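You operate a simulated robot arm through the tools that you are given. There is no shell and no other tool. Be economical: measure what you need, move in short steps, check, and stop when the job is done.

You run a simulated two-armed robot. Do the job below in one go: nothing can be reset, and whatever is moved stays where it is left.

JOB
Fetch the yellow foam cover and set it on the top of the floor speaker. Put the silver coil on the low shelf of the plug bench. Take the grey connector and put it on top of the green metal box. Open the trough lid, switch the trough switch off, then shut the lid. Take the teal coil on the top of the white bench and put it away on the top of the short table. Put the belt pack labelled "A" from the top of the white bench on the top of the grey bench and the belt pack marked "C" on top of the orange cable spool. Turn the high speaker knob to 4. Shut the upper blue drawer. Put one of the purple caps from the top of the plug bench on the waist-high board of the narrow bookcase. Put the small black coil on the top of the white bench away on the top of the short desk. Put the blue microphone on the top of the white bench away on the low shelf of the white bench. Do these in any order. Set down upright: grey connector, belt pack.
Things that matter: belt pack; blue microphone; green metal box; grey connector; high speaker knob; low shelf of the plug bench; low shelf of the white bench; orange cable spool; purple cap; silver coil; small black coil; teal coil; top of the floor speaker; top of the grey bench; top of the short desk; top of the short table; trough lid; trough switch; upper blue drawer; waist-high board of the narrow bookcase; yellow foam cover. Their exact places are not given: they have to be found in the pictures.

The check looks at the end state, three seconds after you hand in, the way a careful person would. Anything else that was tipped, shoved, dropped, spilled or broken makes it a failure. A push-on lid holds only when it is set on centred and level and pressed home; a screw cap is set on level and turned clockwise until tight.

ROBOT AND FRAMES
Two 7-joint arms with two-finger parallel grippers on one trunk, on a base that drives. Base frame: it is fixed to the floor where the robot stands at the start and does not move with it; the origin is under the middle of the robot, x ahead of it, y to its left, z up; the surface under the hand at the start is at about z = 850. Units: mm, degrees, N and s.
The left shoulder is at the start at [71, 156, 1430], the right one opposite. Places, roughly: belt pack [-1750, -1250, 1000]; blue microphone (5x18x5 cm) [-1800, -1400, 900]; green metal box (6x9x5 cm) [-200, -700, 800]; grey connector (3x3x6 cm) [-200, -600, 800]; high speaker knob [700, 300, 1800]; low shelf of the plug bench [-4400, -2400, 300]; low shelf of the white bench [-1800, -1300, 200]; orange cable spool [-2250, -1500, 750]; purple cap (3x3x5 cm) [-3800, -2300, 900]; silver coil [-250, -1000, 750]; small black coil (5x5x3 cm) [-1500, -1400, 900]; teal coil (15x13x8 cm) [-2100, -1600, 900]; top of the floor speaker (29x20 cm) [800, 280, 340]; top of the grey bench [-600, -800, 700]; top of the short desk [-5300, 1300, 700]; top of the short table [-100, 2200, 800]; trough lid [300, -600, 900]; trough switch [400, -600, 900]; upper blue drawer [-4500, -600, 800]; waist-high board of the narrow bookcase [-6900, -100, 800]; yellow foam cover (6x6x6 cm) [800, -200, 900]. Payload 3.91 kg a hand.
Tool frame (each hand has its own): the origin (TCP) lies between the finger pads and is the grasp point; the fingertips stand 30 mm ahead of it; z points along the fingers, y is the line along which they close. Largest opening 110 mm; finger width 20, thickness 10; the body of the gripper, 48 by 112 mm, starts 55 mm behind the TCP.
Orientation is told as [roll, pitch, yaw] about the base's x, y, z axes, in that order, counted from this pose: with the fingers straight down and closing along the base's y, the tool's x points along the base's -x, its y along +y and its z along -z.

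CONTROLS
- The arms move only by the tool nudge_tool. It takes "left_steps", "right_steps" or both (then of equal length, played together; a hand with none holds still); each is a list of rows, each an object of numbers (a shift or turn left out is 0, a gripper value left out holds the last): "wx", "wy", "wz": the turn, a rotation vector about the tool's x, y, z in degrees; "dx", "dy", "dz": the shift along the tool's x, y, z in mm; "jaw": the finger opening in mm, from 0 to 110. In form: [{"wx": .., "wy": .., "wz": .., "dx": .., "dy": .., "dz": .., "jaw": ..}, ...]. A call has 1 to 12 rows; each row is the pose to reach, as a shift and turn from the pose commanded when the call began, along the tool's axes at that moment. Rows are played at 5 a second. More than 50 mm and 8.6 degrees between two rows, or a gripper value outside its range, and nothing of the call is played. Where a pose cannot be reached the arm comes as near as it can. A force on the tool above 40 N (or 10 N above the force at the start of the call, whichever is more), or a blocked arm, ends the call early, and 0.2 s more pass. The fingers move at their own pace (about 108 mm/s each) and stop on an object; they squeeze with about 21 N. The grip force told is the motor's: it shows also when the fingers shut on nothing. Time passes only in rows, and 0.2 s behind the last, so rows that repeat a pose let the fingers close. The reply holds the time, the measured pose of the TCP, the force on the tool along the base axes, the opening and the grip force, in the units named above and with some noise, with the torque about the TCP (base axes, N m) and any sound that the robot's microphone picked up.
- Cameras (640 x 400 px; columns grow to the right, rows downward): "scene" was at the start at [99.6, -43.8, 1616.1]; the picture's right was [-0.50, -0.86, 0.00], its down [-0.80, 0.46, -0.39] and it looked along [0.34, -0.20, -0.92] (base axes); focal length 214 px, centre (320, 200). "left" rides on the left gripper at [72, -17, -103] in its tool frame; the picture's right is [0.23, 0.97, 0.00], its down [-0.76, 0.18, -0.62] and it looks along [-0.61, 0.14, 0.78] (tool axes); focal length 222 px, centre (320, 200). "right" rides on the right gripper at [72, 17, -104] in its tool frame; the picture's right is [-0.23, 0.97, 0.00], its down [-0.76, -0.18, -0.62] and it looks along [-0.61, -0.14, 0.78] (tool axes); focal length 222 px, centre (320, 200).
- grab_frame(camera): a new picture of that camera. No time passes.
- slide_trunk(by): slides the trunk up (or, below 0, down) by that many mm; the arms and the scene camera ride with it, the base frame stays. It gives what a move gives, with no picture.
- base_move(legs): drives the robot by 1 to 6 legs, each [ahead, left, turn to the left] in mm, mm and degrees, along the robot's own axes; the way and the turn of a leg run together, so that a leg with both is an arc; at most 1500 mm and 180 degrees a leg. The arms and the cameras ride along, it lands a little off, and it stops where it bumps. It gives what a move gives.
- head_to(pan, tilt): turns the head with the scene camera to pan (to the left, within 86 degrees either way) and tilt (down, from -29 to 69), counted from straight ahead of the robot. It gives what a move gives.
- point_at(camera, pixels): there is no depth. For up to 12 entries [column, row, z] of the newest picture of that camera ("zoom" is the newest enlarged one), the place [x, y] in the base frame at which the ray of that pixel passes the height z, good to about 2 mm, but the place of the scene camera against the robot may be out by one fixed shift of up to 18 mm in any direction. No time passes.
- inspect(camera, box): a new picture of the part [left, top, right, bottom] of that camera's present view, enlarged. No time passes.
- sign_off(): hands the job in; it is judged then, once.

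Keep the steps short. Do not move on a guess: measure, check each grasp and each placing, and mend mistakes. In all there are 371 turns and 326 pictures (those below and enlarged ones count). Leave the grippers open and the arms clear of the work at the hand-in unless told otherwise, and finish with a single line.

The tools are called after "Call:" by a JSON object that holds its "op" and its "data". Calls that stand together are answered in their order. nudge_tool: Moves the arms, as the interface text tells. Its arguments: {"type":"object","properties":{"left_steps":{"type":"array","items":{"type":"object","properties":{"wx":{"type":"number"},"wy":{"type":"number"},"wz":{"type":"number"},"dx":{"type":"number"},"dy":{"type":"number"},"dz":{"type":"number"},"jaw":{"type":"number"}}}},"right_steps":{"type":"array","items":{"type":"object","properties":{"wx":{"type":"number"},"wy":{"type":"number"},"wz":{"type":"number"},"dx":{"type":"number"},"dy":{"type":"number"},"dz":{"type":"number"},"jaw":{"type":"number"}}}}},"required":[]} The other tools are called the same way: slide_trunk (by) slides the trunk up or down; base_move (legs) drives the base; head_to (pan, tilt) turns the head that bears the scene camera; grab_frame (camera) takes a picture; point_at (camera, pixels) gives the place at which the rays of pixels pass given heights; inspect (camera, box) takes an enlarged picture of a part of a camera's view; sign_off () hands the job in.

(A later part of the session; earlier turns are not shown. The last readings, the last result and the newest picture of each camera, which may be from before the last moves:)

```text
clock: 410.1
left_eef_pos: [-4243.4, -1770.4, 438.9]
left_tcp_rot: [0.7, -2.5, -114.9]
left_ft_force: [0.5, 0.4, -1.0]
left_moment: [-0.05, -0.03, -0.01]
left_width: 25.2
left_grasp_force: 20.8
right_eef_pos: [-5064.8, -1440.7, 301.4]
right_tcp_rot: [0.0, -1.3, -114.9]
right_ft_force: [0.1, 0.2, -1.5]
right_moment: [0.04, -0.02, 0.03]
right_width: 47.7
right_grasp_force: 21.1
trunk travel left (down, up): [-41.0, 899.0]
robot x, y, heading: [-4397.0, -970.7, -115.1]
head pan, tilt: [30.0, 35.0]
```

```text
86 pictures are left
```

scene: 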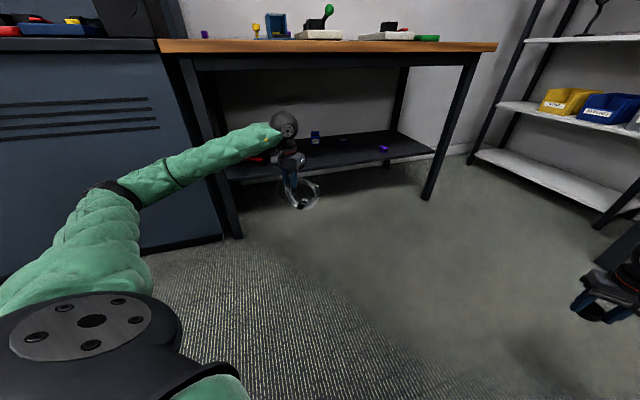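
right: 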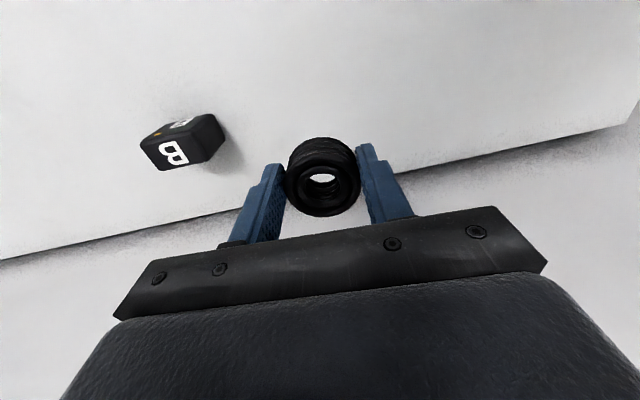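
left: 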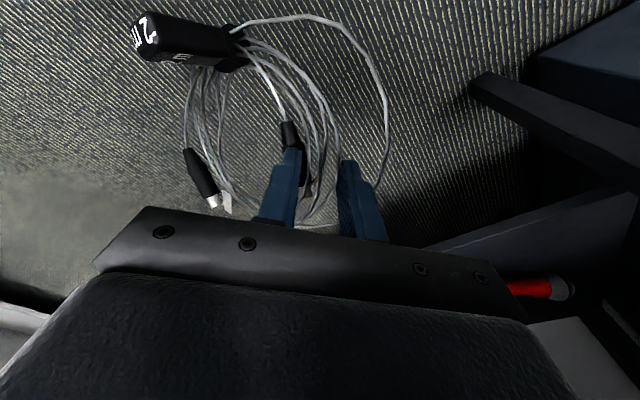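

The base touched the teal table when sidestepping. Going forward first, then straightening and entering.

Call:
{"op": "base_move", "data": {"legs": [[250, 0, 0], [0, 0, 10], [403, -37, 0]]}}

Call:
{"op": "grab_frame", "data": {"camera": "left"}}

Call:
{"op": "grab_frame", "data": {"camera": "scene"}}

```text
clock: 413.8
left_eef_pos: [-4259.8, -2094.1, 433.4]
left_tcp_rot: [1.1, -1.8, -104.6]
left_ft_force: [-0.3, -0.4, -1.9]
left_moment: [-0.01, -0.04, 0.02]
left_width: 24.9
left_grasp_force: 21.4
right_eef_pos: [-5126.8, -1930.6, 302.8]
right_tcp_rot: [0.3, -1.4, -104.0]
right_ft_force: [0.9, 0.3, -0.6]
right_moment: [0.04, -0.01, 0.0]
right_width: 47.8
right_grasp_force: 20.9
trunk travel left (down, up): [-41.0, 899.0]
robot x, y, heading: [-4558.1, -1344.2, -104.4]
head pan, tilt: [30.0, 35.0]
stopped in leg 3: the robot was blocked; the commanded pose is now the measured one
```

```text
85 pictures are left
```

left: 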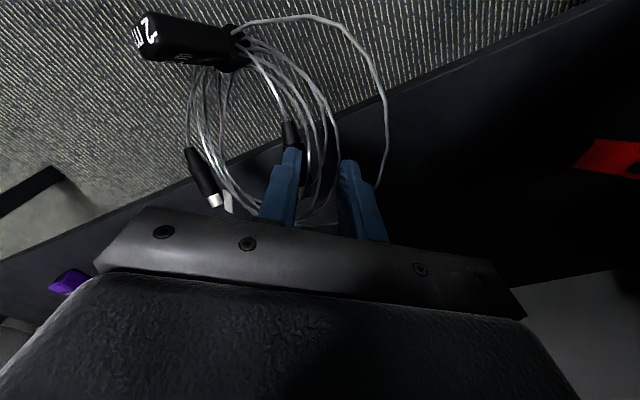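

```text
84 pictures are left
```

scene: 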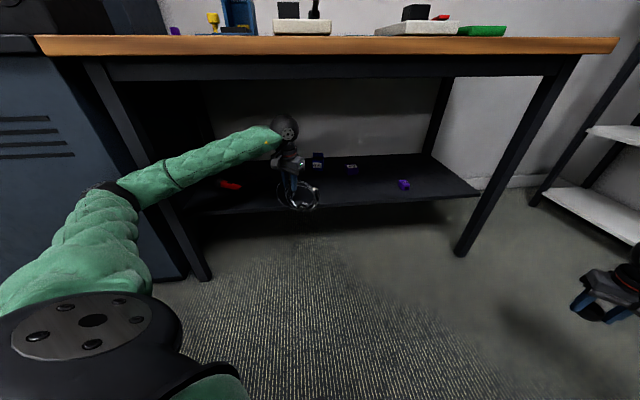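

The left elbow meets the bench leg. I'll retract the right arm, back out a little, turn to −85 and approach straighter.

Call:
{"op": "nudge_tool", "data": {"right_steps": [{"dx": 45}, {"dx": 90}, {"dx": 135}, {"dx": 180}, {"dx": 225}, {"dx": 260}]}}

Call:
{"op": "base_move", "data": {"legs": [[-120, 0, 0], [0, -120, 0], [0, 0, 19.4]]}}

```text
clock: 415.2
left_eef_pos: [-4259.3, -2094.0, 432.8]
left_tcp_rot: [1.1, -1.7, -104.5]
left_ft_force: [-0.4, 0.1, -1.5]
left_moment: [0.01, -0.06, -0.03]
left_width: 25.0
left_grasp_force: 21.2
right_eef_pos: [-5061.9, -1679.3, 293.5]
right_tcp_rot: [0.3, -1.4, -103.9]
right_ft_force: [-0.4, 1.4, -1.4]
right_moment: [-0.02, -0.04, -0.03]
right_width: 47.6
right_grasp_force: 20.9
trunk travel left (down, up): [-41.0, 899.0]
robot x, y, heading: [-4556.3, -1340.4, -104.0]
head pan, tilt: [30.0, 35.0]
```

```text
clock: 418.3
left_eef_pos: [-4109.5, -1805.4, 431.0]
left_tcp_rot: [0.9, -1.6, -84.9]
left_ft_force: [-0.3, -0.4, -1.4]
left_moment: [0.03, -0.09, 0.02]
left_width: 25.0
left_grasp_force: 20.9
right_eef_pos: [-5005.6, -1683.7, 294.0]
right_tcp_rot: [0.1, -1.3, -84.5]
right_ft_force: [0.5, -0.3, -0.5]
right_moment: [0.05, 0.01, 0.02]
right_width: 47.6
right_grasp_force: 21.0
trunk travel left (down, up): [-41.0, 899.0]
robot x, y, heading: [-4643.8, -1198.1, -84.6]
head pan, tilt: [30.0, 35.0]
```

Call:
{"op": "base_move", "data": {"legs": [[60, -218, 0], [437, 0, 0]]}}

Call:
{"op": "grab_frame", "data": {"camera": "scene"}}

Call:
{"op": "grab_frame", "data": {"camera": "left"}}

```text
clock: 422.2
left_eef_pos: [-4272.1, -2312.4, 429.9]
left_tcp_rot: [0.9, -1.8, -84.8]
left_ft_force: [-0.2, 0.4, -1.4]
left_moment: [0.06, -0.07, 0.02]
left_width: 24.8
left_grasp_force: 21.0
right_eef_pos: [-5169.1, -2192.4, 293.9]
right_tcp_rot: [0.1, -1.4, -84.4]
right_ft_force: [-0.5, -0.1, -0.8]
right_moment: [0.01, 0.0, 0.01]
right_width: 47.9
right_grasp_force: 21.1
trunk travel left (down, up): [-41.0, 899.0]
robot x, y, heading: [-4810.3, -1710.1, -84.6]
head pan, tilt: [30.0, 35.0]
```

```text
83 pictures are left
```

scene: 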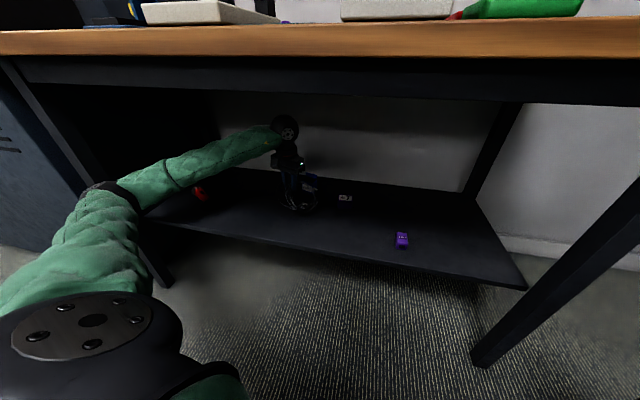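

```text
82 pictures are left
```

left: 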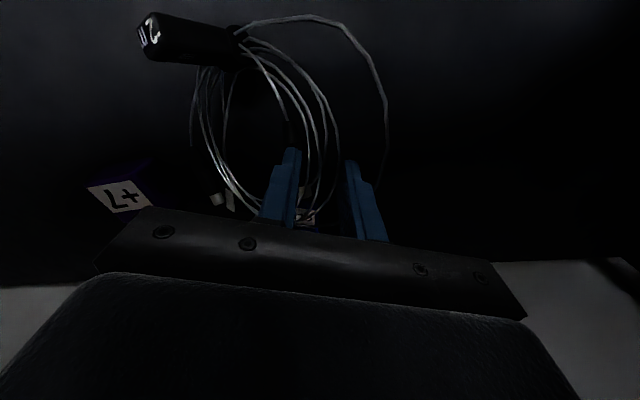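

Over the shelf, clear of the other things. Lowering in small steps until contact.

Call:
{"op": "nudge_tool", "data": {"left_steps": [{"dz": 12}, {"dz": 24}, {"dz": 34}, {"dz": 42}, {"dz": 49}, {"dz": 56}, {"dz": 63}, {"dz": 70}, {"dz": 77}, {"dz": 84}, {"dz": 90}]}}

Call:
{"op": "inspect", "data": {"camera": "scene", "box": [180, 100, 460, 300]}}

```text
clock: 424.6
left_eef_pos: [-4270.9, -2314.4, 351.1]
left_tcp_rot: [1.0, -2.2, -84.8]
left_ft_force: [-4.2, 10.3, 22.6]
left_moment: [0.55, 0.56, -0.2]
left_width: 26.0
left_grasp_force: 21.1
right_eef_pos: [-5168.9, -2193.4, 293.6]
right_tcp_rot: [0.1, -1.4, -84.2]
right_ft_force: [-0.2, -0.4, -1.2]
right_moment: [0.01, 0.0, 0.01]
right_width: 47.9
right_grasp_force: 21.6
trunk travel left (down, up): [-41.0, 899.0]
robot x, y, heading: [-4808.8, -1704.4, -84.4]
head pan, tilt: [30.0, 35.0]
stopped in row 11 (left hand): the force on the tool passed its limit at 46 N (the readings are from after the stop); the commanded pose is now the measured one
```

```text
2.00 times, centred on (320, 200) of scene
```

zoom: 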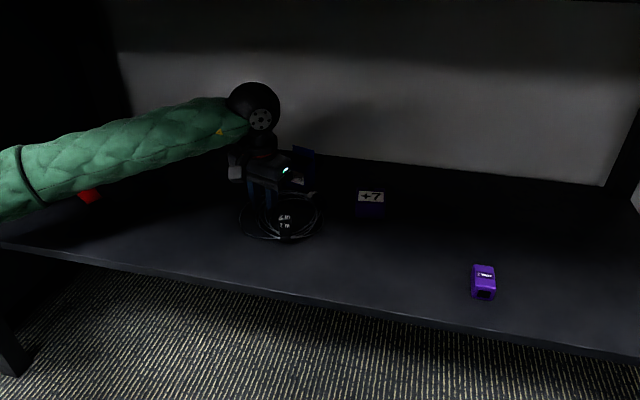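

The coil is pressed on the shelf. Easing and opening gradually, then rising.

Call:
{"op": "nudge_tool", "data": {"left_steps": [{"dz": -4}, {"dz": -4, "jaw": 34}, {"dz": -4, "jaw": 46}, {"dz": -4, "jaw": 56}, {"dz": -10, "jaw": 56}, {"dz": -30}, {"dz": -60}, {"dz": -85}]}}

Call:
{"op": "inspect", "data": {"camera": "scene", "box": [180, 100, 460, 300]}}

```text
clock: 426.4
left_eef_pos: [-4270.5, -2310.0, 432.4]
left_tcp_rot: [0.9, -2.0, -84.9]
left_ft_force: [0.2, 0.0, -0.2]
left_moment: [0.01, -0.02, 0.02]
left_width: 56.0
left_grasp_force: 0.0
right_eef_pos: [-5169.0, -2193.0, 294.1]
right_tcp_rot: [0.2, -1.2, -84.2]
right_ft_force: [-0.3, 1.2, -0.3]
right_moment: [0.0, 0.01, 0.01]
right_width: 47.6
right_grasp_force: 21.1
trunk travel left (down, up): [-41.0, 899.0]
robot x, y, heading: [-4806.3, -1708.3, -84.4]
head pan, tilt: [30.0, 35.0]
```

```text
2.00 times, centred on (320, 200) of scene
```

zoom: 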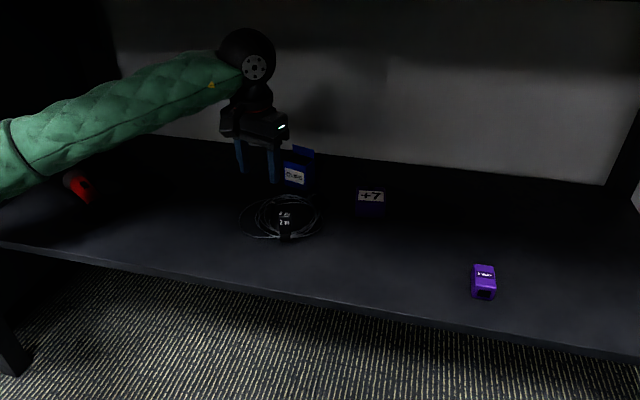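

Silver coil lies on the plug bench's low shelf. Backing out, raising the trunk and approaching the bench top for a purple cap with the left hand.

Call:
{"op": "base_move", "data": {"legs": [[-490, 0, 0]]}}

Call:
{"op": "slide_trunk", "data": {"by": 400}}

Call:
{"op": "slide_trunk", "data": {"by": 310}}

Call:
{"op": "base_move", "data": {"legs": [[0, 0, 14.4], [540, -110, 0]]}}

Call:
{"op": "grab_frame", "data": {"camera": "left"}}

```text
clock: 429.3
left_eef_pos: [-4315.3, -1827.7, 432.2]
left_tcp_rot: [0.8, -2.1, -84.5]
left_ft_force: [0.9, -0.1, 0.3]
left_moment: [-0.03, 0.03, -0.01]
left_width: 56.3
left_grasp_force: 0.1
right_eef_pos: [-5214.2, -1714.4, 293.3]
right_tcp_rot: [0.1, -1.3, -83.8]
right_ft_force: [0.5, -0.5, -0.6]
right_moment: [0.0, 0.04, 0.02]
right_width: 47.6
right_grasp_force: 21.4
trunk travel left (down, up): [-41.0, 899.0]
robot x, y, heading: [-4861.7, -1231.5, -83.9]
head pan, tilt: [30.0, 35.0]
```

```text
clock: 433.1
left_eef_pos: [-4317.0, -1828.6, 832.6]
left_tcp_rot: [0.9, -1.9, -84.5]
left_ft_force: [0.1, 0.7, -0.4]
left_moment: [0.02, -0.02, 0.0]
left_width: 56.0
left_grasp_force: 0.1
right_eef_pos: [-5214.1, -1716.0, 692.9]
right_tcp_rot: [0.1, -1.3, -83.9]
right_ft_force: [-0.5, 1.0, -1.2]
right_moment: [-0.01, -0.01, 0.03]
right_width: 47.8
right_grasp_force: 21.3
trunk travel left (down, up): [-441.0, 499.0]
robot x, y, heading: [-4862.2, -1227.4, -84.0]
head pan, tilt: [30.0, 35.0]
```

```text
clock: 436.2
left_eef_pos: [-4316.2, -1828.0, 1141.9]
left_tcp_rot: [0.9, -2.0, -84.5]
left_ft_force: [0.4, 0.2, 0.1]
left_moment: [0.03, 0.01, 0.04]
left_width: 55.8
left_grasp_force: 0.1
right_eef_pos: [-5213.7, -1716.0, 1003.1]
right_tcp_rot: [0.2, -1.3, -83.9]
right_ft_force: [-0.2, 0.8, 0.3]
right_moment: [0.02, -0.02, -0.01]
right_width: 47.6
right_grasp_force: 21.6
trunk travel left (down, up): [-751.0, 189.0]
robot x, y, heading: [-4859.5, -1225.4, -83.7]
head pan, tilt: [30.0, 35.0]
```

```text
clock: 440.2
left_eef_pos: [-4085.0, -2202.4, 1142.2]
left_tcp_rot: [1.0, -1.9, -69.0]
left_ft_force: [-0.1, 0.4, 0.2]
left_moment: [0.01, 0.03, -0.02]
left_width: 56.0
left_grasp_force: 0.0
right_eef_pos: [-4980.6, -2334.3, 1001.9]
right_tcp_rot: [0.0, -1.4, -68.5]
right_ft_force: [-0.1, -1.2, -0.2]
right_moment: [-0.01, 0.02, 0.0]
right_width: 47.5
right_grasp_force: 21.6
trunk travel left (down, up): [-751.0, 189.0]
robot x, y, heading: [-4770.0, -1770.0, -68.4]
head pan, tilt: [30.0, 35.0]
```

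```text
79 pictures are left
```

left: 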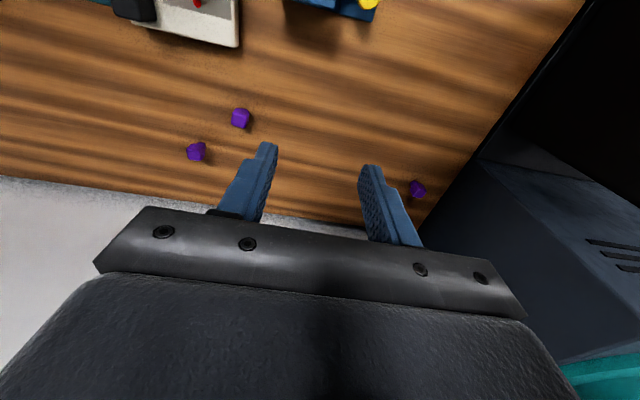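

Call:
{"op": "point_at", "data": {"camera": "left", "pixels": [[240, 117, 870], [240, 117, 850], [196, 150, 870], [418, 188, 870]]}}

Call:
{"op": "inspect", "data": {"camera": "left", "box": [180, 80, 300, 180]}}

```text
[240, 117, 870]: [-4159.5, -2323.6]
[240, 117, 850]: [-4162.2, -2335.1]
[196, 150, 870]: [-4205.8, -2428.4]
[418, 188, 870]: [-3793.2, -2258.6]
```

```text
4.00 times, centred on (240, 130) of left
```

zoom: 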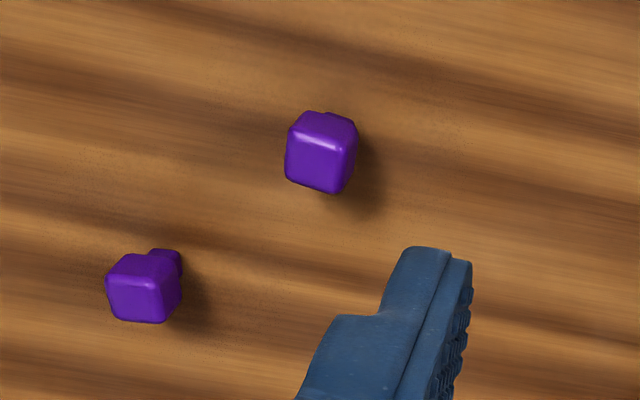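

Call:
{"op": "nudge_tool", "data": {"left_steps": [{"dx": -25, "dy": -38, "wy": 1.9, "jaw": 70}, {"dx": -55, "dy": -76, "wy": 1.9}, {"dx": -75, "dy": -114, "wy": 1.9}, {"dx": -75, "dy": -114, "wy": 1.9, "dz": 48}, {"dx": -75, "dy": -114, "wy": 1.9, "dz": 96}, {"dx": -75, "dy": -114, "wy": 1.9, "dz": 144}, {"dx": -75, "dy": -114, "wy": 1.9, "dz": 190}]}}

Call:
{"op": "grab_frame", "data": {"camera": "left"}}

```text
clock: 441.8
left_eef_pos: [-4160.2, -2318.9, 953.5]
left_tcp_rot: [0.8, -0.1, -68.9]
left_ft_force: [-0.4, 0.3, 0.0]
left_moment: [0.02, 0.0, 0.02]
left_width: 70.0
left_grasp_force: 0.1
right_eef_pos: [-4981.2, -2333.0, 1003.4]
right_tcp_rot: [0.0, -1.3, -68.4]
right_ft_force: [0.2, 0.0, -1.2]
right_moment: [-0.01, 0.05, 0.01]
right_width: 47.4
right_grasp_force: 21.0
trunk travel left (down, up): [-751.0, 189.0]
robot x, y, heading: [-4767.9, -1767.7, -68.3]
head pan, tilt: [30.0, 35.0]
```

```text
77 pictures are left
```

left: 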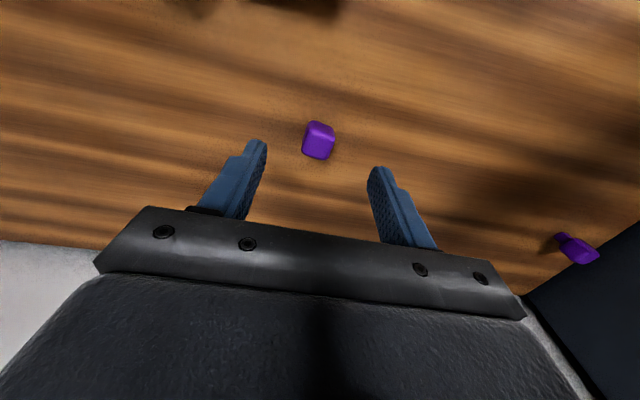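

Aligned over the cap. Lowering 63 and closing, then lifting.

Call:
{"op": "nudge_tool", "data": {"left_steps": [{"dz": 30}, {"dz": 50}, {"dz": 62}, {"dz": 62, "jaw": 8}, {"dz": 62, "jaw": 8}, {"dz": 62, "jaw": 8}, {"dz": 40}, {"dz": 0}, {"dz": -45}, {"dz": -90}]}}

Call:
{"op": "grab_frame", "data": {"camera": "left"}}

```text
clock: 444.0
left_eef_pos: [-4162.5, -2317.4, 1043.3]
left_tcp_rot: [1.0, -0.1, -68.9]
left_ft_force: [-0.6, 0.3, -0.1]
left_moment: [-0.01, -0.01, 0.02]
left_width: 22.9
left_grasp_force: 20.6
right_eef_pos: [-4981.9, -2332.4, 1002.8]
right_tcp_rot: [0.1, -1.4, -68.5]
right_ft_force: [-0.6, -1.1, -1.5]
right_moment: [-0.01, -0.01, -0.02]
right_width: 47.4
right_grasp_force: 20.9
trunk travel left (down, up): [-751.0, 189.0]
robot x, y, heading: [-4767.2, -1766.0, -68.6]
head pan, tilt: [30.0, 35.0]
```

```text
76 pictures are left
```

left: 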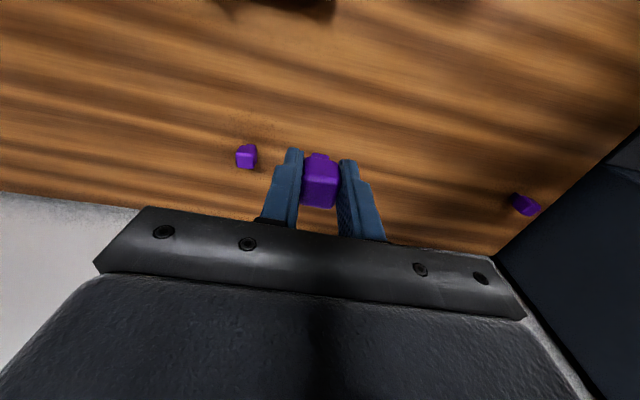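

Cap held. Backing off 430, turning left to face the teal table with the blue drawer box.

Call:
{"op": "base_move", "data": {"legs": [[-430, 0, 0], [0, 0, 140]]}}

Call:
{"op": "head_to", "data": {"pan": 0, "tilt": 45}}

Call:
{"op": "grab_frame", "data": {"camera": "scene"}}

```text
clock: 452.4
left_eef_pos: [-5060.7, -571.3, 1044.0]
left_tcp_rot: [0.9, -0.1, 72.9]
left_ft_force: [0.0, 0.1, -1.2]
left_moment: [-0.07, -0.03, -0.05]
left_width: 22.9
left_grasp_force: 20.3
right_eef_pos: [-4407.6, -1066.8, 1003.1]
right_tcp_rot: [0.1, -1.2, 73.4]
right_ft_force: [-0.6, 0.6, -1.6]
right_moment: [-0.01, -0.04, -0.02]
right_width: 47.7
right_grasp_force: 20.9
trunk travel left (down, up): [-751.0, 189.0]
robot x, y, heading: [-4920.4, -1383.1, 73.1]
head pan, tilt: [30.0, 35.0]
```

```text
clock: 453.3
left_eef_pos: [-5060.6, -571.0, 1043.5]
left_tcp_rot: [0.8, -0.1, 72.9]
left_ft_force: [0.0, 0.4, 0.6]
left_moment: [0.02, -0.02, 0.04]
left_width: 22.9
left_grasp_force: 20.8
right_eef_pos: [-4407.5, -1067.1, 1003.7]
right_tcp_rot: [0.1, -1.4, 73.5]
right_ft_force: [0.7, -0.1, -0.8]
right_moment: [-0.01, 0.01, 0.03]
right_width: 47.8
right_grasp_force: 21.2
trunk travel left (down, up): [-751.0, 189.0]
robot x, y, heading: [-4925.6, -1380.0, 73.5]
head pan, tilt: [0.0, 45.0]
```

```text
75 pictures are left
```

scene: 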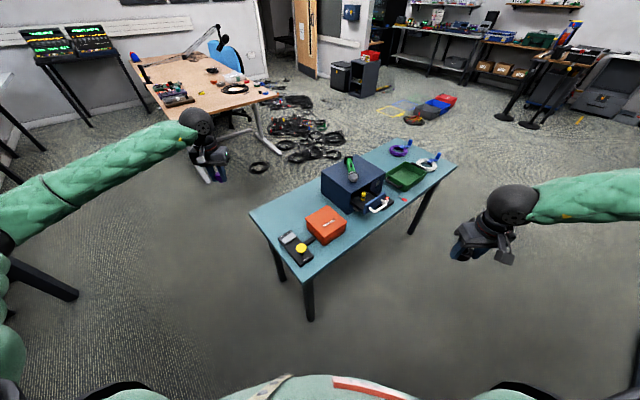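

Call:
{"op": "inspect", "data": {"camera": "scene", "box": [240, 130, 470, 290]}}

Call:
{"op": "point_at", "data": {"camera": "scene", "pixels": [[310, 318, 0], [282, 279, 0], [411, 233, 0], [300, 281, 740], [250, 212, 740], [457, 165, 740], [375, 205, 800]]}}

```text
2.50 times, centred on (355, 210) of scene
```

zoom: 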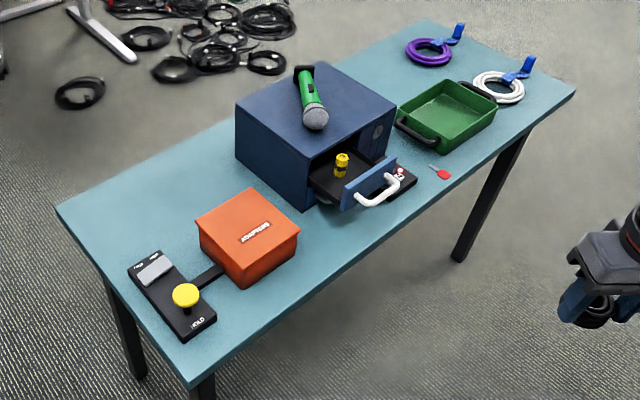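

```text
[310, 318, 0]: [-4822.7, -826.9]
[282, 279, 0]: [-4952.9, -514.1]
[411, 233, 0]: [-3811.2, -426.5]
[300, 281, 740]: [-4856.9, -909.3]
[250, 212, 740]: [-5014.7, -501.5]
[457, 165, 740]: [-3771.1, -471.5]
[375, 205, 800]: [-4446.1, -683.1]
```

Table unmoved; the upper drawer is open toward the plug-bench side. Both hands are full, so I deliver first: driving around the west side toward the short desk.

Call:
{"op": "base_move", "data": {"legs": [[0, 620, 0], [800, 0, 0]]}}

Call:
{"op": "head_to", "data": {"pan": 0, "tilt": 32}}

Call:
{"op": "grab_frame", "data": {"camera": "scene"}}

```text
clock: 460.8
left_eef_pos: [-5424.7, 389.2, 1043.6]
left_tcp_rot: [0.9, 0.0, 73.1]
left_ft_force: [1.0, 0.0, -0.7]
left_moment: [-0.01, 0.0, -0.01]
left_width: 22.9
left_grasp_force: 20.8
right_eef_pos: [-4767.5, -102.6, 1003.8]
right_tcp_rot: [0.1, -1.3, 73.6]
right_ft_force: [-0.1, 1.1, -0.4]
right_moment: [-0.06, 0.0, -0.01]
right_width: 47.6
right_grasp_force: 21.2
trunk travel left (down, up): [-751.0, 189.0]
robot x, y, heading: [-5286.0, -423.0, 73.7]
head pan, tilt: [0.0, 45.0]
```

```text
clock: 461.5
left_eef_pos: [-5424.3, 389.2, 1043.3]
left_tcp_rot: [0.9, -0.2, 73.2]
left_ft_force: [-0.3, 0.2, 0.3]
left_moment: [-0.01, -0.01, 0.0]
left_width: 23.0
left_grasp_force: 20.9
right_eef_pos: [-4767.5, -102.9, 1003.3]
right_tcp_rot: [0.2, -1.3, 73.7]
right_ft_force: [-0.4, 1.0, -1.0]
right_moment: [0.0, -0.01, -0.03]
right_width: 47.5
right_grasp_force: 20.6
trunk travel left (down, up): [-751.0, 189.0]
robot x, y, heading: [-5282.1, -420.6, 73.6]
head pan, tilt: [0.0, 32.0]
```

```text
73 pictures are left
```

scene: 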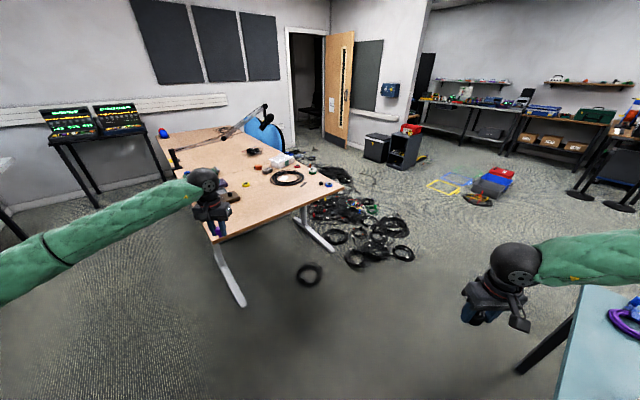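

Call:
{"op": "point_at", "data": {"camera": "scene", "pixels": [[212, 242, 720], [343, 187, 720], [265, 208, 720], [288, 178, 720], [310, 275, 0], [240, 305, 0], [333, 248, 0]]}}

Call:
{"op": "inspect", "data": {"camera": "scene", "box": [180, 120, 360, 260]}}

```text
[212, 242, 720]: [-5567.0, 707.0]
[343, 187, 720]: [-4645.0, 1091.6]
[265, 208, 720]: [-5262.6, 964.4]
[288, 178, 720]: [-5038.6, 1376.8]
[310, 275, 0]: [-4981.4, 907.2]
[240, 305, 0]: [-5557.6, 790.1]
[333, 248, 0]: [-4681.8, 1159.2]
```

```text
2.86 times, centred on (270, 190) of scene
```

zoom: 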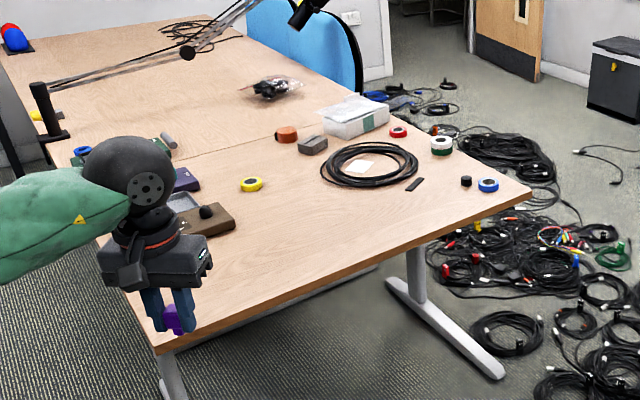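

Free room on the near part of the desk around (-5170,1030). Driving there with heading 100.

Call:
{"op": "base_move", "data": {"legs": [[600, 348, 0], [0, 0, 26.4]]}}

Call:
{"op": "grab_frame", "data": {"camera": "right"}}

```text
clock: 466.7
left_eef_pos: [-5925.0, 921.7, 1042.4]
left_tcp_rot: [1.0, -0.1, 99.3]
left_ft_force: [-1.6, 0.4, -0.9]
left_moment: [0.01, 0.0, -0.02]
left_width: 23.1
left_grasp_force: 21.1
right_eef_pos: [-5116.8, 768.9, 1003.4]
right_tcp_rot: [0.1, -1.3, 99.7]
right_ft_force: [0.6, -0.6, -1.0]
right_moment: [-0.02, 0.0, -0.03]
right_width: 47.8
right_grasp_force: 20.8
trunk travel left (down, up): [-751.0, 189.0]
robot x, y, heading: [-5440.6, 257.6, 99.8]
head pan, tilt: [0.0, 32.0]
```

```text
71 pictures are left
```

right: 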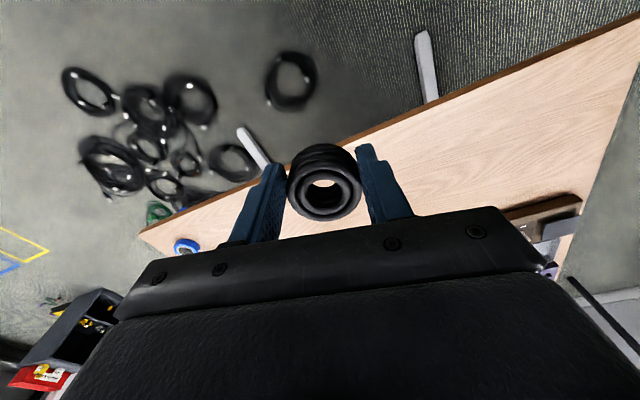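

Call:
{"op": "nudge_tool", "data": {"right_steps": [{"dx": -45}, {"dx": -90}, {"dx": -135}, {"dx": -180, "dy": 4}, {"dx": -225, "dy": 8}, {"dx": -266, "dy": 8}]}}

Call:
{"op": "grab_frame", "data": {"camera": "right"}}

Call:
{"op": "head_to", "data": {"pan": -5, "tilt": 45}}

Call:
{"op": "grab_frame", "data": {"camera": "scene"}}

```text
clock: 468.1
left_eef_pos: [-5923.3, 923.7, 1042.7]
left_tcp_rot: [1.0, -0.2, 99.1]
left_ft_force: [0.2, 0.2, -0.7]
left_moment: [-0.03, -0.01, 0.01]
left_width: 22.8
left_grasp_force: 20.4
right_eef_pos: [-5172.5, 1033.5, 1004.9]
right_tcp_rot: [-0.1, -1.2, 99.8]
right_ft_force: [0.1, 0.3, -1.1]
right_moment: [-0.03, 0.0, -0.02]
right_width: 47.6
right_grasp_force: 21.5
trunk travel left (down, up): [-751.0, 189.0]
robot x, y, heading: [-5441.1, 257.0, 99.3]
head pan, tilt: [0.0, 32.0]
```

```text
70 pictures are left
```

right: 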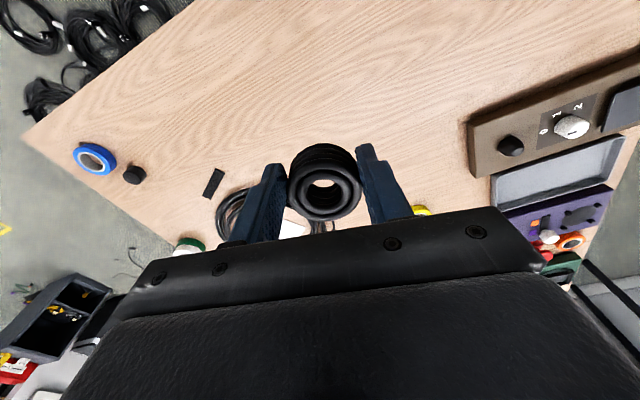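

```text
clock: 468.8
left_eef_pos: [-5922.9, 920.7, 1043.0]
left_tcp_rot: [0.9, -0.1, 99.3]
left_ft_force: [0.6, -0.6, 0.0]
left_moment: [0.01, 0.0, 0.0]
left_width: 22.9
left_grasp_force: 21.1
right_eef_pos: [-5173.0, 1032.5, 1006.9]
right_tcp_rot: [0.1, -1.3, 99.7]
right_ft_force: [0.4, -0.4, -0.9]
right_moment: [-0.02, 0.01, 0.0]
right_width: 47.6
right_grasp_force: 20.8
trunk travel left (down, up): [-751.0, 189.0]
robot x, y, heading: [-5442.7, 262.0, 99.8]
head pan, tilt: [-5.0, 45.0]
```

```text
69 pictures are left
```

scene: 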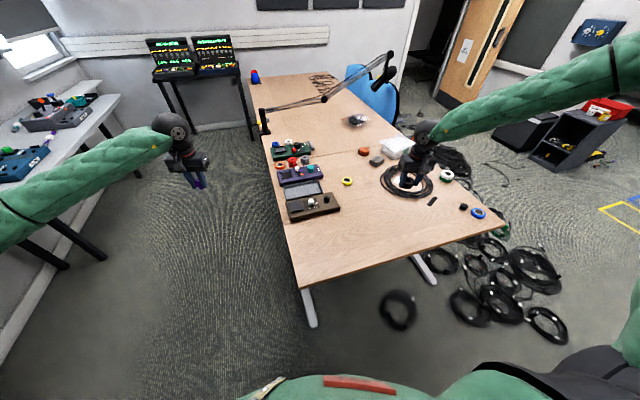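

The spot below is clear wood. Lowering the trunk 225, then stepping to contact.

Call:
{"op": "slide_trunk", "data": {"by": -225}}

Call:
{"op": "nudge_tool", "data": {"right_steps": [{"dz": 6}, {"dz": 12}, {"dz": 18}, {"dz": 24}, {"dz": 30}, {"dz": 36}, {"dz": 42}, {"dz": 48}]}}

```text
clock: 471.2
left_eef_pos: [-5923.0, 922.3, 817.9]
left_tcp_rot: [1.0, -0.2, 99.2]
left_ft_force: [-0.3, -0.4, -0.1]
left_moment: [-0.01, -0.02, 0.03]
left_width: 22.8
left_grasp_force: 20.9
right_eef_pos: [-5173.2, 1032.4, 781.7]
right_tcp_rot: [0.1, -1.3, 99.8]
right_ft_force: [0.9, 0.2, -1.2]
right_moment: [-0.02, 0.01, 0.0]
right_width: 47.5
right_grasp_force: 21.3
trunk travel left (down, up): [-526.0, 414.0]
robot x, y, heading: [-5442.5, 257.9, 99.6]
head pan, tilt: [-5.0, 45.0]
```

```text
clock: 472.2
left_eef_pos: [-5923.2, 921.4, 820.0]
left_tcp_rot: [1.0, -0.2, 99.2]
left_ft_force: [-0.4, -0.8, 0.1]
left_moment: [0.01, 0.02, -0.01]
left_width: 22.9
left_grasp_force: 21.3
right_eef_pos: [-5175.1, 1033.8, 762.0]
right_tcp_rot: [0.1, -1.6, 99.7]
right_ft_force: [2.2, -3.6, 17.5]
right_moment: [-0.04, 0.27, 0.03]
right_width: 47.9
right_grasp_force: 21.3
trunk travel left (down, up): [-526.0, 414.0]
robot x, y, heading: [-5443.0, 259.7, 99.7]
head pan, tilt: [-5.0, 45.0]
stopped in row 4 (right hand): the force on the tool passed its limit at 44 N (the readings are from after the stop); the commanded pose is now the measured one
```

Contact at z 762. Easing, opening gradually and lifting.

Call:
{"op": "nudge_tool", "data": {"right_steps": [{"dz": -3}, {"dz": -3, "jaw": 52}, {"dz": -3, "jaw": 62}, {"dz": -3, "jaw": 80}, {"dz": -40}, {"dz": -85}, {"dz": -130}]}}

Call:
{"op": "slide_trunk", "data": {"by": 200}}

Call:
{"op": "grab_frame", "data": {"camera": "right"}}

```text
clock: 473.8
left_eef_pos: [-5923.8, 920.1, 819.6]
left_tcp_rot: [0.9, -0.1, 99.3]
left_ft_force: [0.9, -0.8, -0.2]
left_moment: [0.03, -0.02, 0.0]
left_width: 23.0
left_grasp_force: 20.4
right_eef_pos: [-5172.1, 1029.6, 890.4]
right_tcp_rot: [0.2, -1.5, 99.8]
right_ft_force: [-1.2, 0.3, 0.4]
right_moment: [0.03, -0.01, -0.02]
right_width: 79.8
right_grasp_force: 0.1
trunk travel left (down, up): [-526.0, 414.0]
robot x, y, heading: [-5445.4, 258.4, 99.6]
head pan, tilt: [-5.0, 45.0]
```

```text
clock: 475.9
left_eef_pos: [-5922.5, 922.1, 1018.4]
left_tcp_rot: [1.0, -0.1, 99.2]
left_ft_force: [0.0, 0.1, 0.0]
left_moment: [0.01, 0.0, 0.01]
left_width: 22.7
left_grasp_force: 20.8
right_eef_pos: [-5172.5, 1030.2, 1088.4]
right_tcp_rot: [0.1, -1.4, 99.7]
right_ft_force: [0.4, 0.1, 0.4]
right_moment: [-0.01, -0.02, 0.01]
right_width: 79.9
right_grasp_force: 0.1
trunk travel left (down, up): [-726.0, 214.0]
robot x, y, heading: [-5442.9, 256.5, 99.5]
head pan, tilt: [-5.0, 45.0]
```

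```text
68 pictures are left
```

right: 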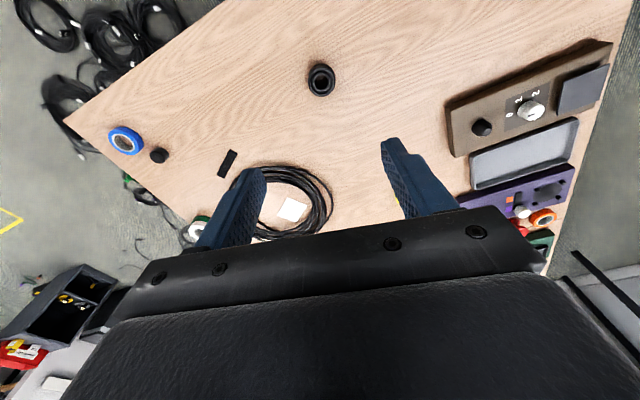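

Black coil is on the desk at (320,80). Backing away and turning toward the narrow bookcase.

Call:
{"op": "base_move", "data": {"legs": [[-350, 0, 0], [0, 0, 102]]}}

Call:
{"op": "head_to", "data": {"pan": 0, "tilt": 25}}

Call:
{"op": "grab_frame", "data": {"camera": "scene"}}

```text
clock: 482.5
left_eef_pos: [-5942.2, -690.6, 1017.7]
left_tcp_rot: [0.9, -0.1, -160.0]
left_ft_force: [0.9, -0.3, 0.1]
left_moment: [-0.01, 0.0, 0.0]
left_width: 23.3
left_grasp_force: 21.1
right_eef_pos: [-6190.7, 26.5, 1089.1]
right_tcp_rot: [0.2, -1.4, -159.5]
right_ft_force: [-0.2, -0.3, 0.5]
right_moment: [-0.01, -0.05, -0.02]
right_width: 79.8
right_grasp_force: 0.0
trunk travel left (down, up): [-726.0, 214.0]
robot x, y, heading: [-5381.9, -95.9, -159.8]
head pan, tilt: [-5.0, 45.0]
```

```text
clock: 483.3
left_eef_pos: [-5943.5, -692.5, 1017.6]
left_tcp_rot: [0.9, 0.0, -160.0]
left_ft_force: [0.6, -0.1, 0.0]
left_moment: [-0.02, 0.02, 0.04]
left_width: 23.0
left_grasp_force: 21.3
right_eef_pos: [-6190.2, 26.5, 1089.7]
right_tcp_rot: [0.1, -1.5, -159.4]
right_ft_force: [0.3, 0.8, 0.6]
right_moment: [0.0, 0.01, -0.01]
right_width: 80.2
right_grasp_force: 0.1
trunk travel left (down, up): [-726.0, 214.0]
robot x, y, heading: [-5380.6, -92.1, -159.7]
head pan, tilt: [0.0, 25.0]
```

```text
67 pictures are left
```

scene: 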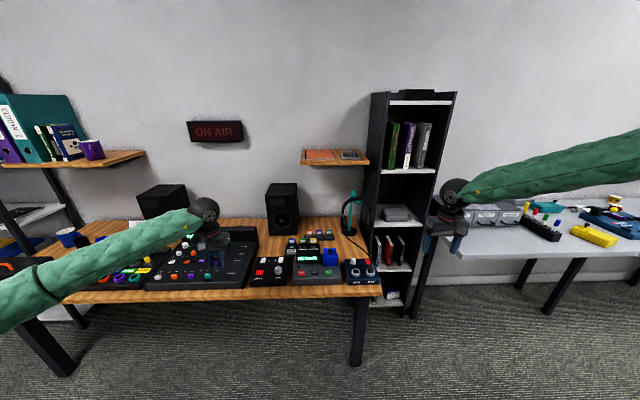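

Call:
{"op": "inspect", "data": {"camera": "scene", "box": [330, 80, 490, 330]}}

Call:
{"op": "point_at", "data": {"camera": "scene", "pixels": [[395, 228, 800], [395, 228, 900], [395, 270, 800], [395, 270, 500], [380, 316, 0], [418, 318, 0], [395, 172, 1200], [395, 172, 1100], [360, 365, 0]]}}

```text
1.60 times, centred on (410, 205) of scene
```

zoom: 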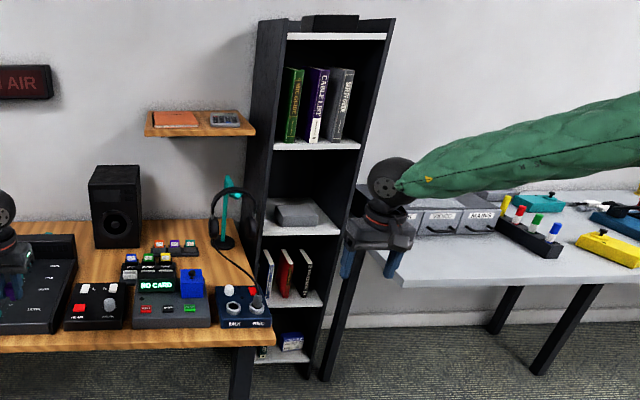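

```text
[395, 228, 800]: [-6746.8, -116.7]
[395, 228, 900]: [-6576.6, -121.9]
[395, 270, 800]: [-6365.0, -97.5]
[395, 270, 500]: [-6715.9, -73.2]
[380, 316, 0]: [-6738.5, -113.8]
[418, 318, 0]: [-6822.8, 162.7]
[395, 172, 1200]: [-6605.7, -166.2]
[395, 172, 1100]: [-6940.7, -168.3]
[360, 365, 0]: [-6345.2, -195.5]
```

Measuring the waist-high board's inside width and the grey box on it.

Call:
{"op": "point_at", "data": {"camera": "scene", "pixels": [[376, 226, 800], [423, 229, 800], [411, 224, 800], [382, 222, 800], [400, 205, 800], [376, 231, 800], [422, 234, 800]]}}

Call:
{"op": "inspect", "data": {"camera": "scene", "box": [360, 180, 450, 250]}}

```text
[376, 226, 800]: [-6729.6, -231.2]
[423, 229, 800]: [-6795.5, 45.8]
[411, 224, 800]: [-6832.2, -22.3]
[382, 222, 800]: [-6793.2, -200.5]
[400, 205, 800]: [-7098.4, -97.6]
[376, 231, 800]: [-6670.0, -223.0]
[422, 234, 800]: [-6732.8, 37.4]
```

```text
5.71 times, centred on (405, 215) of scene
```

zoom: 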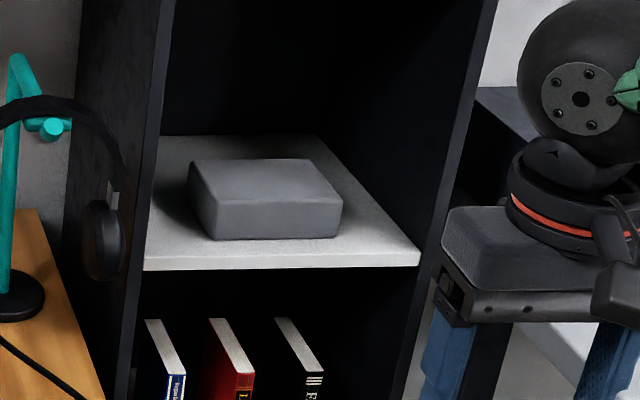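

The right-hand part of the waist-high board (about 70 mm) is free. I'll approach with the left hand obliquely, tilted 45°, so only the fingers go in. Driving to the spot.

Call:
{"op": "base_move", "data": {"legs": [[0, -600, 0], [0, 0, -23.3], [440, 0, 0]]}}

Call:
{"op": "head_to", "data": {"pan": 25, "tilt": 35}}

Call:
{"op": "grab_frame", "data": {"camera": "scene"}}

```text
clock: 490.2
left_eef_pos: [-6791.1, 177.6, 1016.9]
left_tcp_rot: [0.9, -0.1, 176.1]
left_ft_force: [0.1, 0.3, 0.0]
left_moment: [0.03, 0.0, 0.01]
left_width: 23.0
left_grasp_force: 20.9
right_eef_pos: [-6724.6, 934.2, 1089.6]
right_tcp_rot: [0.1, -1.5, 176.5]
right_ft_force: [-0.1, -0.2, 0.1]
right_moment: [0.0, -0.02, 0.0]
right_width: 80.1
right_grasp_force: 0.0
trunk travel left (down, up): [-726.0, 214.0]
robot x, y, heading: [-6039.0, 495.5, 176.5]
head pan, tilt: [0.0, 25.0]
```

```text
clock: 491.1
left_eef_pos: [-6789.6, 178.1, 1018.8]
left_tcp_rot: [0.9, -0.1, 176.1]
left_ft_force: [0.4, 0.8, 1.3]
left_moment: [-0.02, 0.03, 0.01]
left_width: 23.0
left_grasp_force: 20.6
right_eef_pos: [-6723.4, 934.6, 1090.3]
right_tcp_rot: [0.1, -1.5, 176.5]
right_ft_force: [1.1, -0.2, -0.2]
right_moment: [-0.01, 0.0, -0.01]
right_width: 79.8
right_grasp_force: 0.1
trunk travel left (down, up): [-726.0, 214.0]
robot x, y, heading: [-6036.2, 496.2, 176.4]
head pan, tilt: [25.0, 35.0]
```

```text
64 pictures are left
```

scene: 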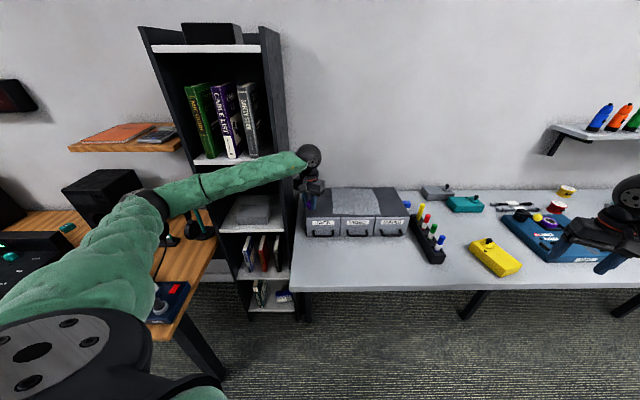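

I'm about 180 mm too far right. Backing 165 and sidestepping left 166, then tilting the hand 45° forward.

Call:
{"op": "base_move", "data": {"legs": [[-165, 0, 0], [0, 168, 0]]}}

Call:
{"op": "nudge_tool", "data": {"left_steps": [{"wy": -8}, {"wy": -16}, {"wy": -24}, {"wy": -32}, {"wy": -40}, {"wy": -45}]}}

Call:
{"op": "grab_frame", "data": {"camera": "left"}}

Call:
{"op": "grab_frame", "data": {"camera": "scene"}}

```text
clock: 493.6
left_eef_pos: [-6630.0, -6.6, 1018.1]
left_tcp_rot: [0.9, 0.0, 176.3]
left_ft_force: [0.2, -0.2, 0.4]
left_moment: [0.03, -0.02, -0.02]
left_width: 22.8
left_grasp_force: 21.4
right_eef_pos: [-6570.0, 751.5, 1089.3]
right_tcp_rot: [0.1, -1.4, 176.9]
right_ft_force: [-0.1, -1.0, 0.8]
right_moment: [0.01, 0.0, -0.04]
right_width: 79.8
right_grasp_force: 0.1
trunk travel left (down, up): [-726.0, 214.0]
robot x, y, heading: [-5879.1, 314.2, 176.8]
head pan, tilt: [25.0, 35.0]
```

```text
clock: 495.0
left_eef_pos: [-6631.5, -4.3, 1019.0]
left_tcp_rot: [1.3, -45.1, 175.5]
left_ft_force: [0.2, -0.6, 0.4]
left_moment: [0.0, -0.02, 0.01]
left_width: 23.0
left_grasp_force: 20.6
right_eef_pos: [-6570.0, 750.8, 1088.8]
right_tcp_rot: [0.1, -1.4, 176.9]
right_ft_force: [-0.9, 0.3, -0.8]
right_moment: [-0.01, 0.01, 0.01]
right_width: 80.2
right_grasp_force: 0.1
trunk travel left (down, up): [-726.0, 214.0]
robot x, y, heading: [-5876.9, 315.6, 177.0]
head pan, tilt: [25.0, 35.0]
```

```text
63 pictures are left
```

left: 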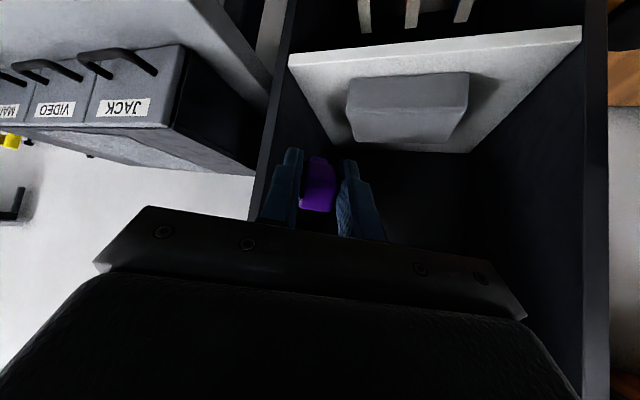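

```text
62 pictures are left
```

scene: 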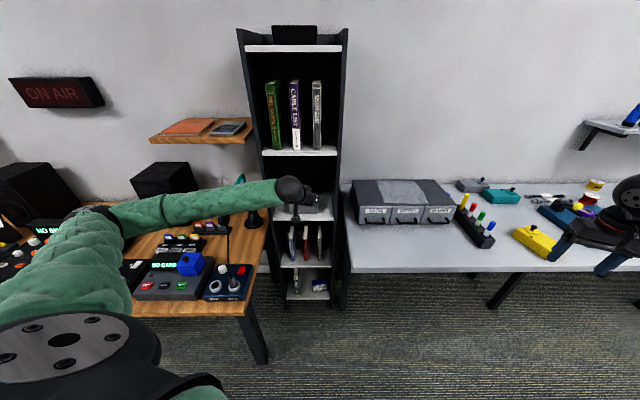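

Call:
{"op": "point_at", "data": {"camera": "left", "pixels": [[290, 60, 800], [580, 35, 800], [347, 92, 850], [350, 88, 800], [333, 147, 800], [468, 152, 800], [360, 138, 850], [470, 74, 850]]}}

```text
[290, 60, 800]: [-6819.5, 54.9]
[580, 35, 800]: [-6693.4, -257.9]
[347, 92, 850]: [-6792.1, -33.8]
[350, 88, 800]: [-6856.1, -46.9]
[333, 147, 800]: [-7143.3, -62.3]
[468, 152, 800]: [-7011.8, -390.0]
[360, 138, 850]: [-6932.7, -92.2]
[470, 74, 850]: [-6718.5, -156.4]
```

I'll lower the trunk 110 and take a second hand view to fix the board's height.

Call:
{"op": "slide_trunk", "data": {"by": -110}}

Call:
{"op": "grab_frame", "data": {"camera": "left"}}

```text
clock: 496.4
left_eef_pos: [-6631.1, -4.8, 908.5]
left_tcp_rot: [1.3, -45.1, 175.5]
left_ft_force: [-0.7, 0.3, -0.8]
left_moment: [0.03, -0.01, 0.0]
left_width: 23.1
left_grasp_force: 21.1
right_eef_pos: [-6570.6, 750.1, 979.3]
right_tcp_rot: [0.2, -1.5, 176.9]
right_ft_force: [0.5, 0.5, 0.1]
right_moment: [0.05, -0.02, -0.03]
right_width: 79.7
right_grasp_force: 0.0
trunk travel left (down, up): [-616.0, 324.0]
robot x, y, heading: [-5879.9, 319.1, 177.0]
head pan, tilt: [25.0, 35.0]
```

```text
61 pictures are left
```

left: 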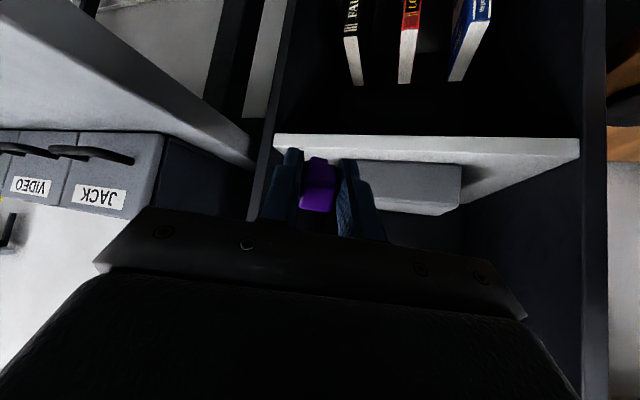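

Call:
{"op": "point_at", "data": {"camera": "left", "pixels": [[275, 147, 800], [275, 147, 820], [275, 147, 780], [578, 153, 800], [578, 153, 820], [578, 153, 780]]}}

Call:
{"op": "inspect", "data": {"camera": "left", "box": [240, 110, 480, 240]}}

```text
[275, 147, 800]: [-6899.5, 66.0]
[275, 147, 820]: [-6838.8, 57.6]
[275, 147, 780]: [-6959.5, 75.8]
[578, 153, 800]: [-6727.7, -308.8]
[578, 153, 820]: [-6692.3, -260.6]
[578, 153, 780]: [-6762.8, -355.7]
```

```text
2.67 times, centred on (360, 175) of left
```

zoom: 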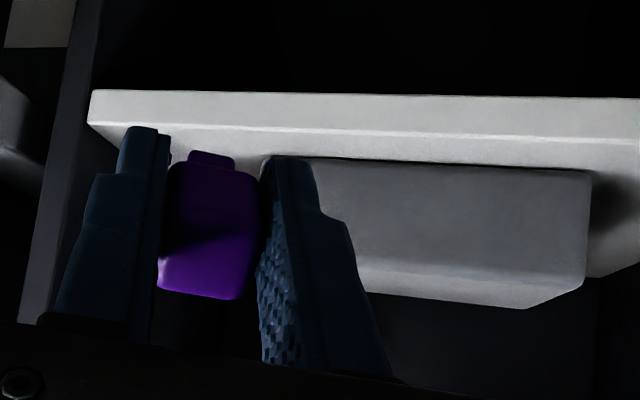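

Two hand views give the board at z ≈ 835, front-right corner (-6770,47), free slot 76 mm wide. Moving to a pre-insert point in front of the slot and checking.

Call:
{"op": "nudge_tool", "data": {"left_steps": [{"dx": -22, "dy": -5, "dz": 24}, {"dx": -45, "dy": -9, "dz": 48}, {"dx": -67, "dy": -13, "dz": 72}]}}

Call:
{"op": "inspect", "data": {"camera": "left", "box": [200, 90, 520, 270]}}

Call:
{"op": "inspect", "data": {"camera": "scene", "box": [160, 120, 400, 320]}}

```text
clock: 497.2
left_eef_pos: [-6729.8, 12.0, 904.9]
left_tcp_rot: [1.3, -45.0, 175.5]
left_ft_force: [0.4, -0.9, -0.8]
left_moment: [0.02, 0.01, 0.01]
left_width: 23.0
left_grasp_force: 20.9
right_eef_pos: [-6571.5, 750.1, 978.4]
right_tcp_rot: [0.1, -1.4, 176.9]
right_ft_force: [-0.2, -0.2, -0.6]
right_moment: [0.0, -0.02, 0.0]
right_width: 80.2
right_grasp_force: 0.1
trunk travel left (down, up): [-616.0, 324.0]
robot x, y, heading: [-5876.9, 316.1, 177.1]
head pan, tilt: [25.0, 35.0]
```

```text
2.00 times, centred on (360, 180) of left
```

zoom: 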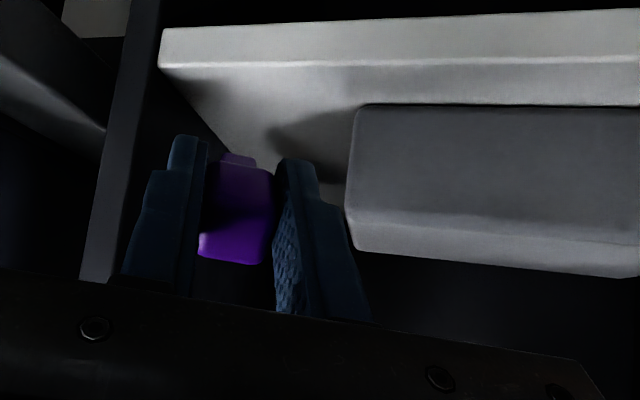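

```text
2.00 times, centred on (280, 220) of scene
```

zoom: 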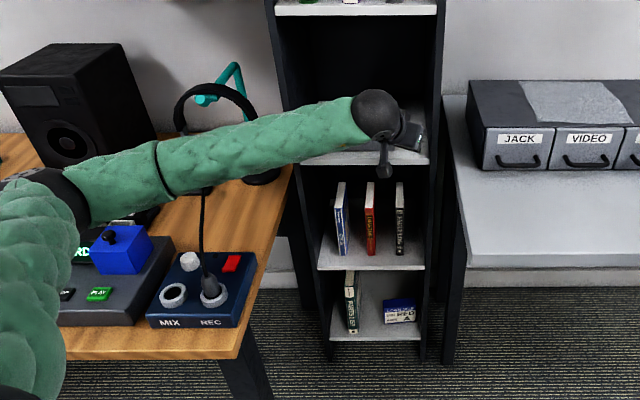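

Call:
{"op": "point_at", "data": {"camera": "scene", "pixels": [[251, 209, 745], [237, 155, 950], [237, 155, 900], [228, 175, 900], [140, 217, 1000], [140, 217, 1100], [140, 217, 900], [225, 198, 1000]]}}

```text
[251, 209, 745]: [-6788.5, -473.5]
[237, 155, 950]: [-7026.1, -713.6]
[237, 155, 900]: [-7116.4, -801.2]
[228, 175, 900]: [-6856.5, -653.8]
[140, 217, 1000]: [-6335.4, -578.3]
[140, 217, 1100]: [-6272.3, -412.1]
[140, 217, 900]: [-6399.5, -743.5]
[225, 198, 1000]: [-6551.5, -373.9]
```

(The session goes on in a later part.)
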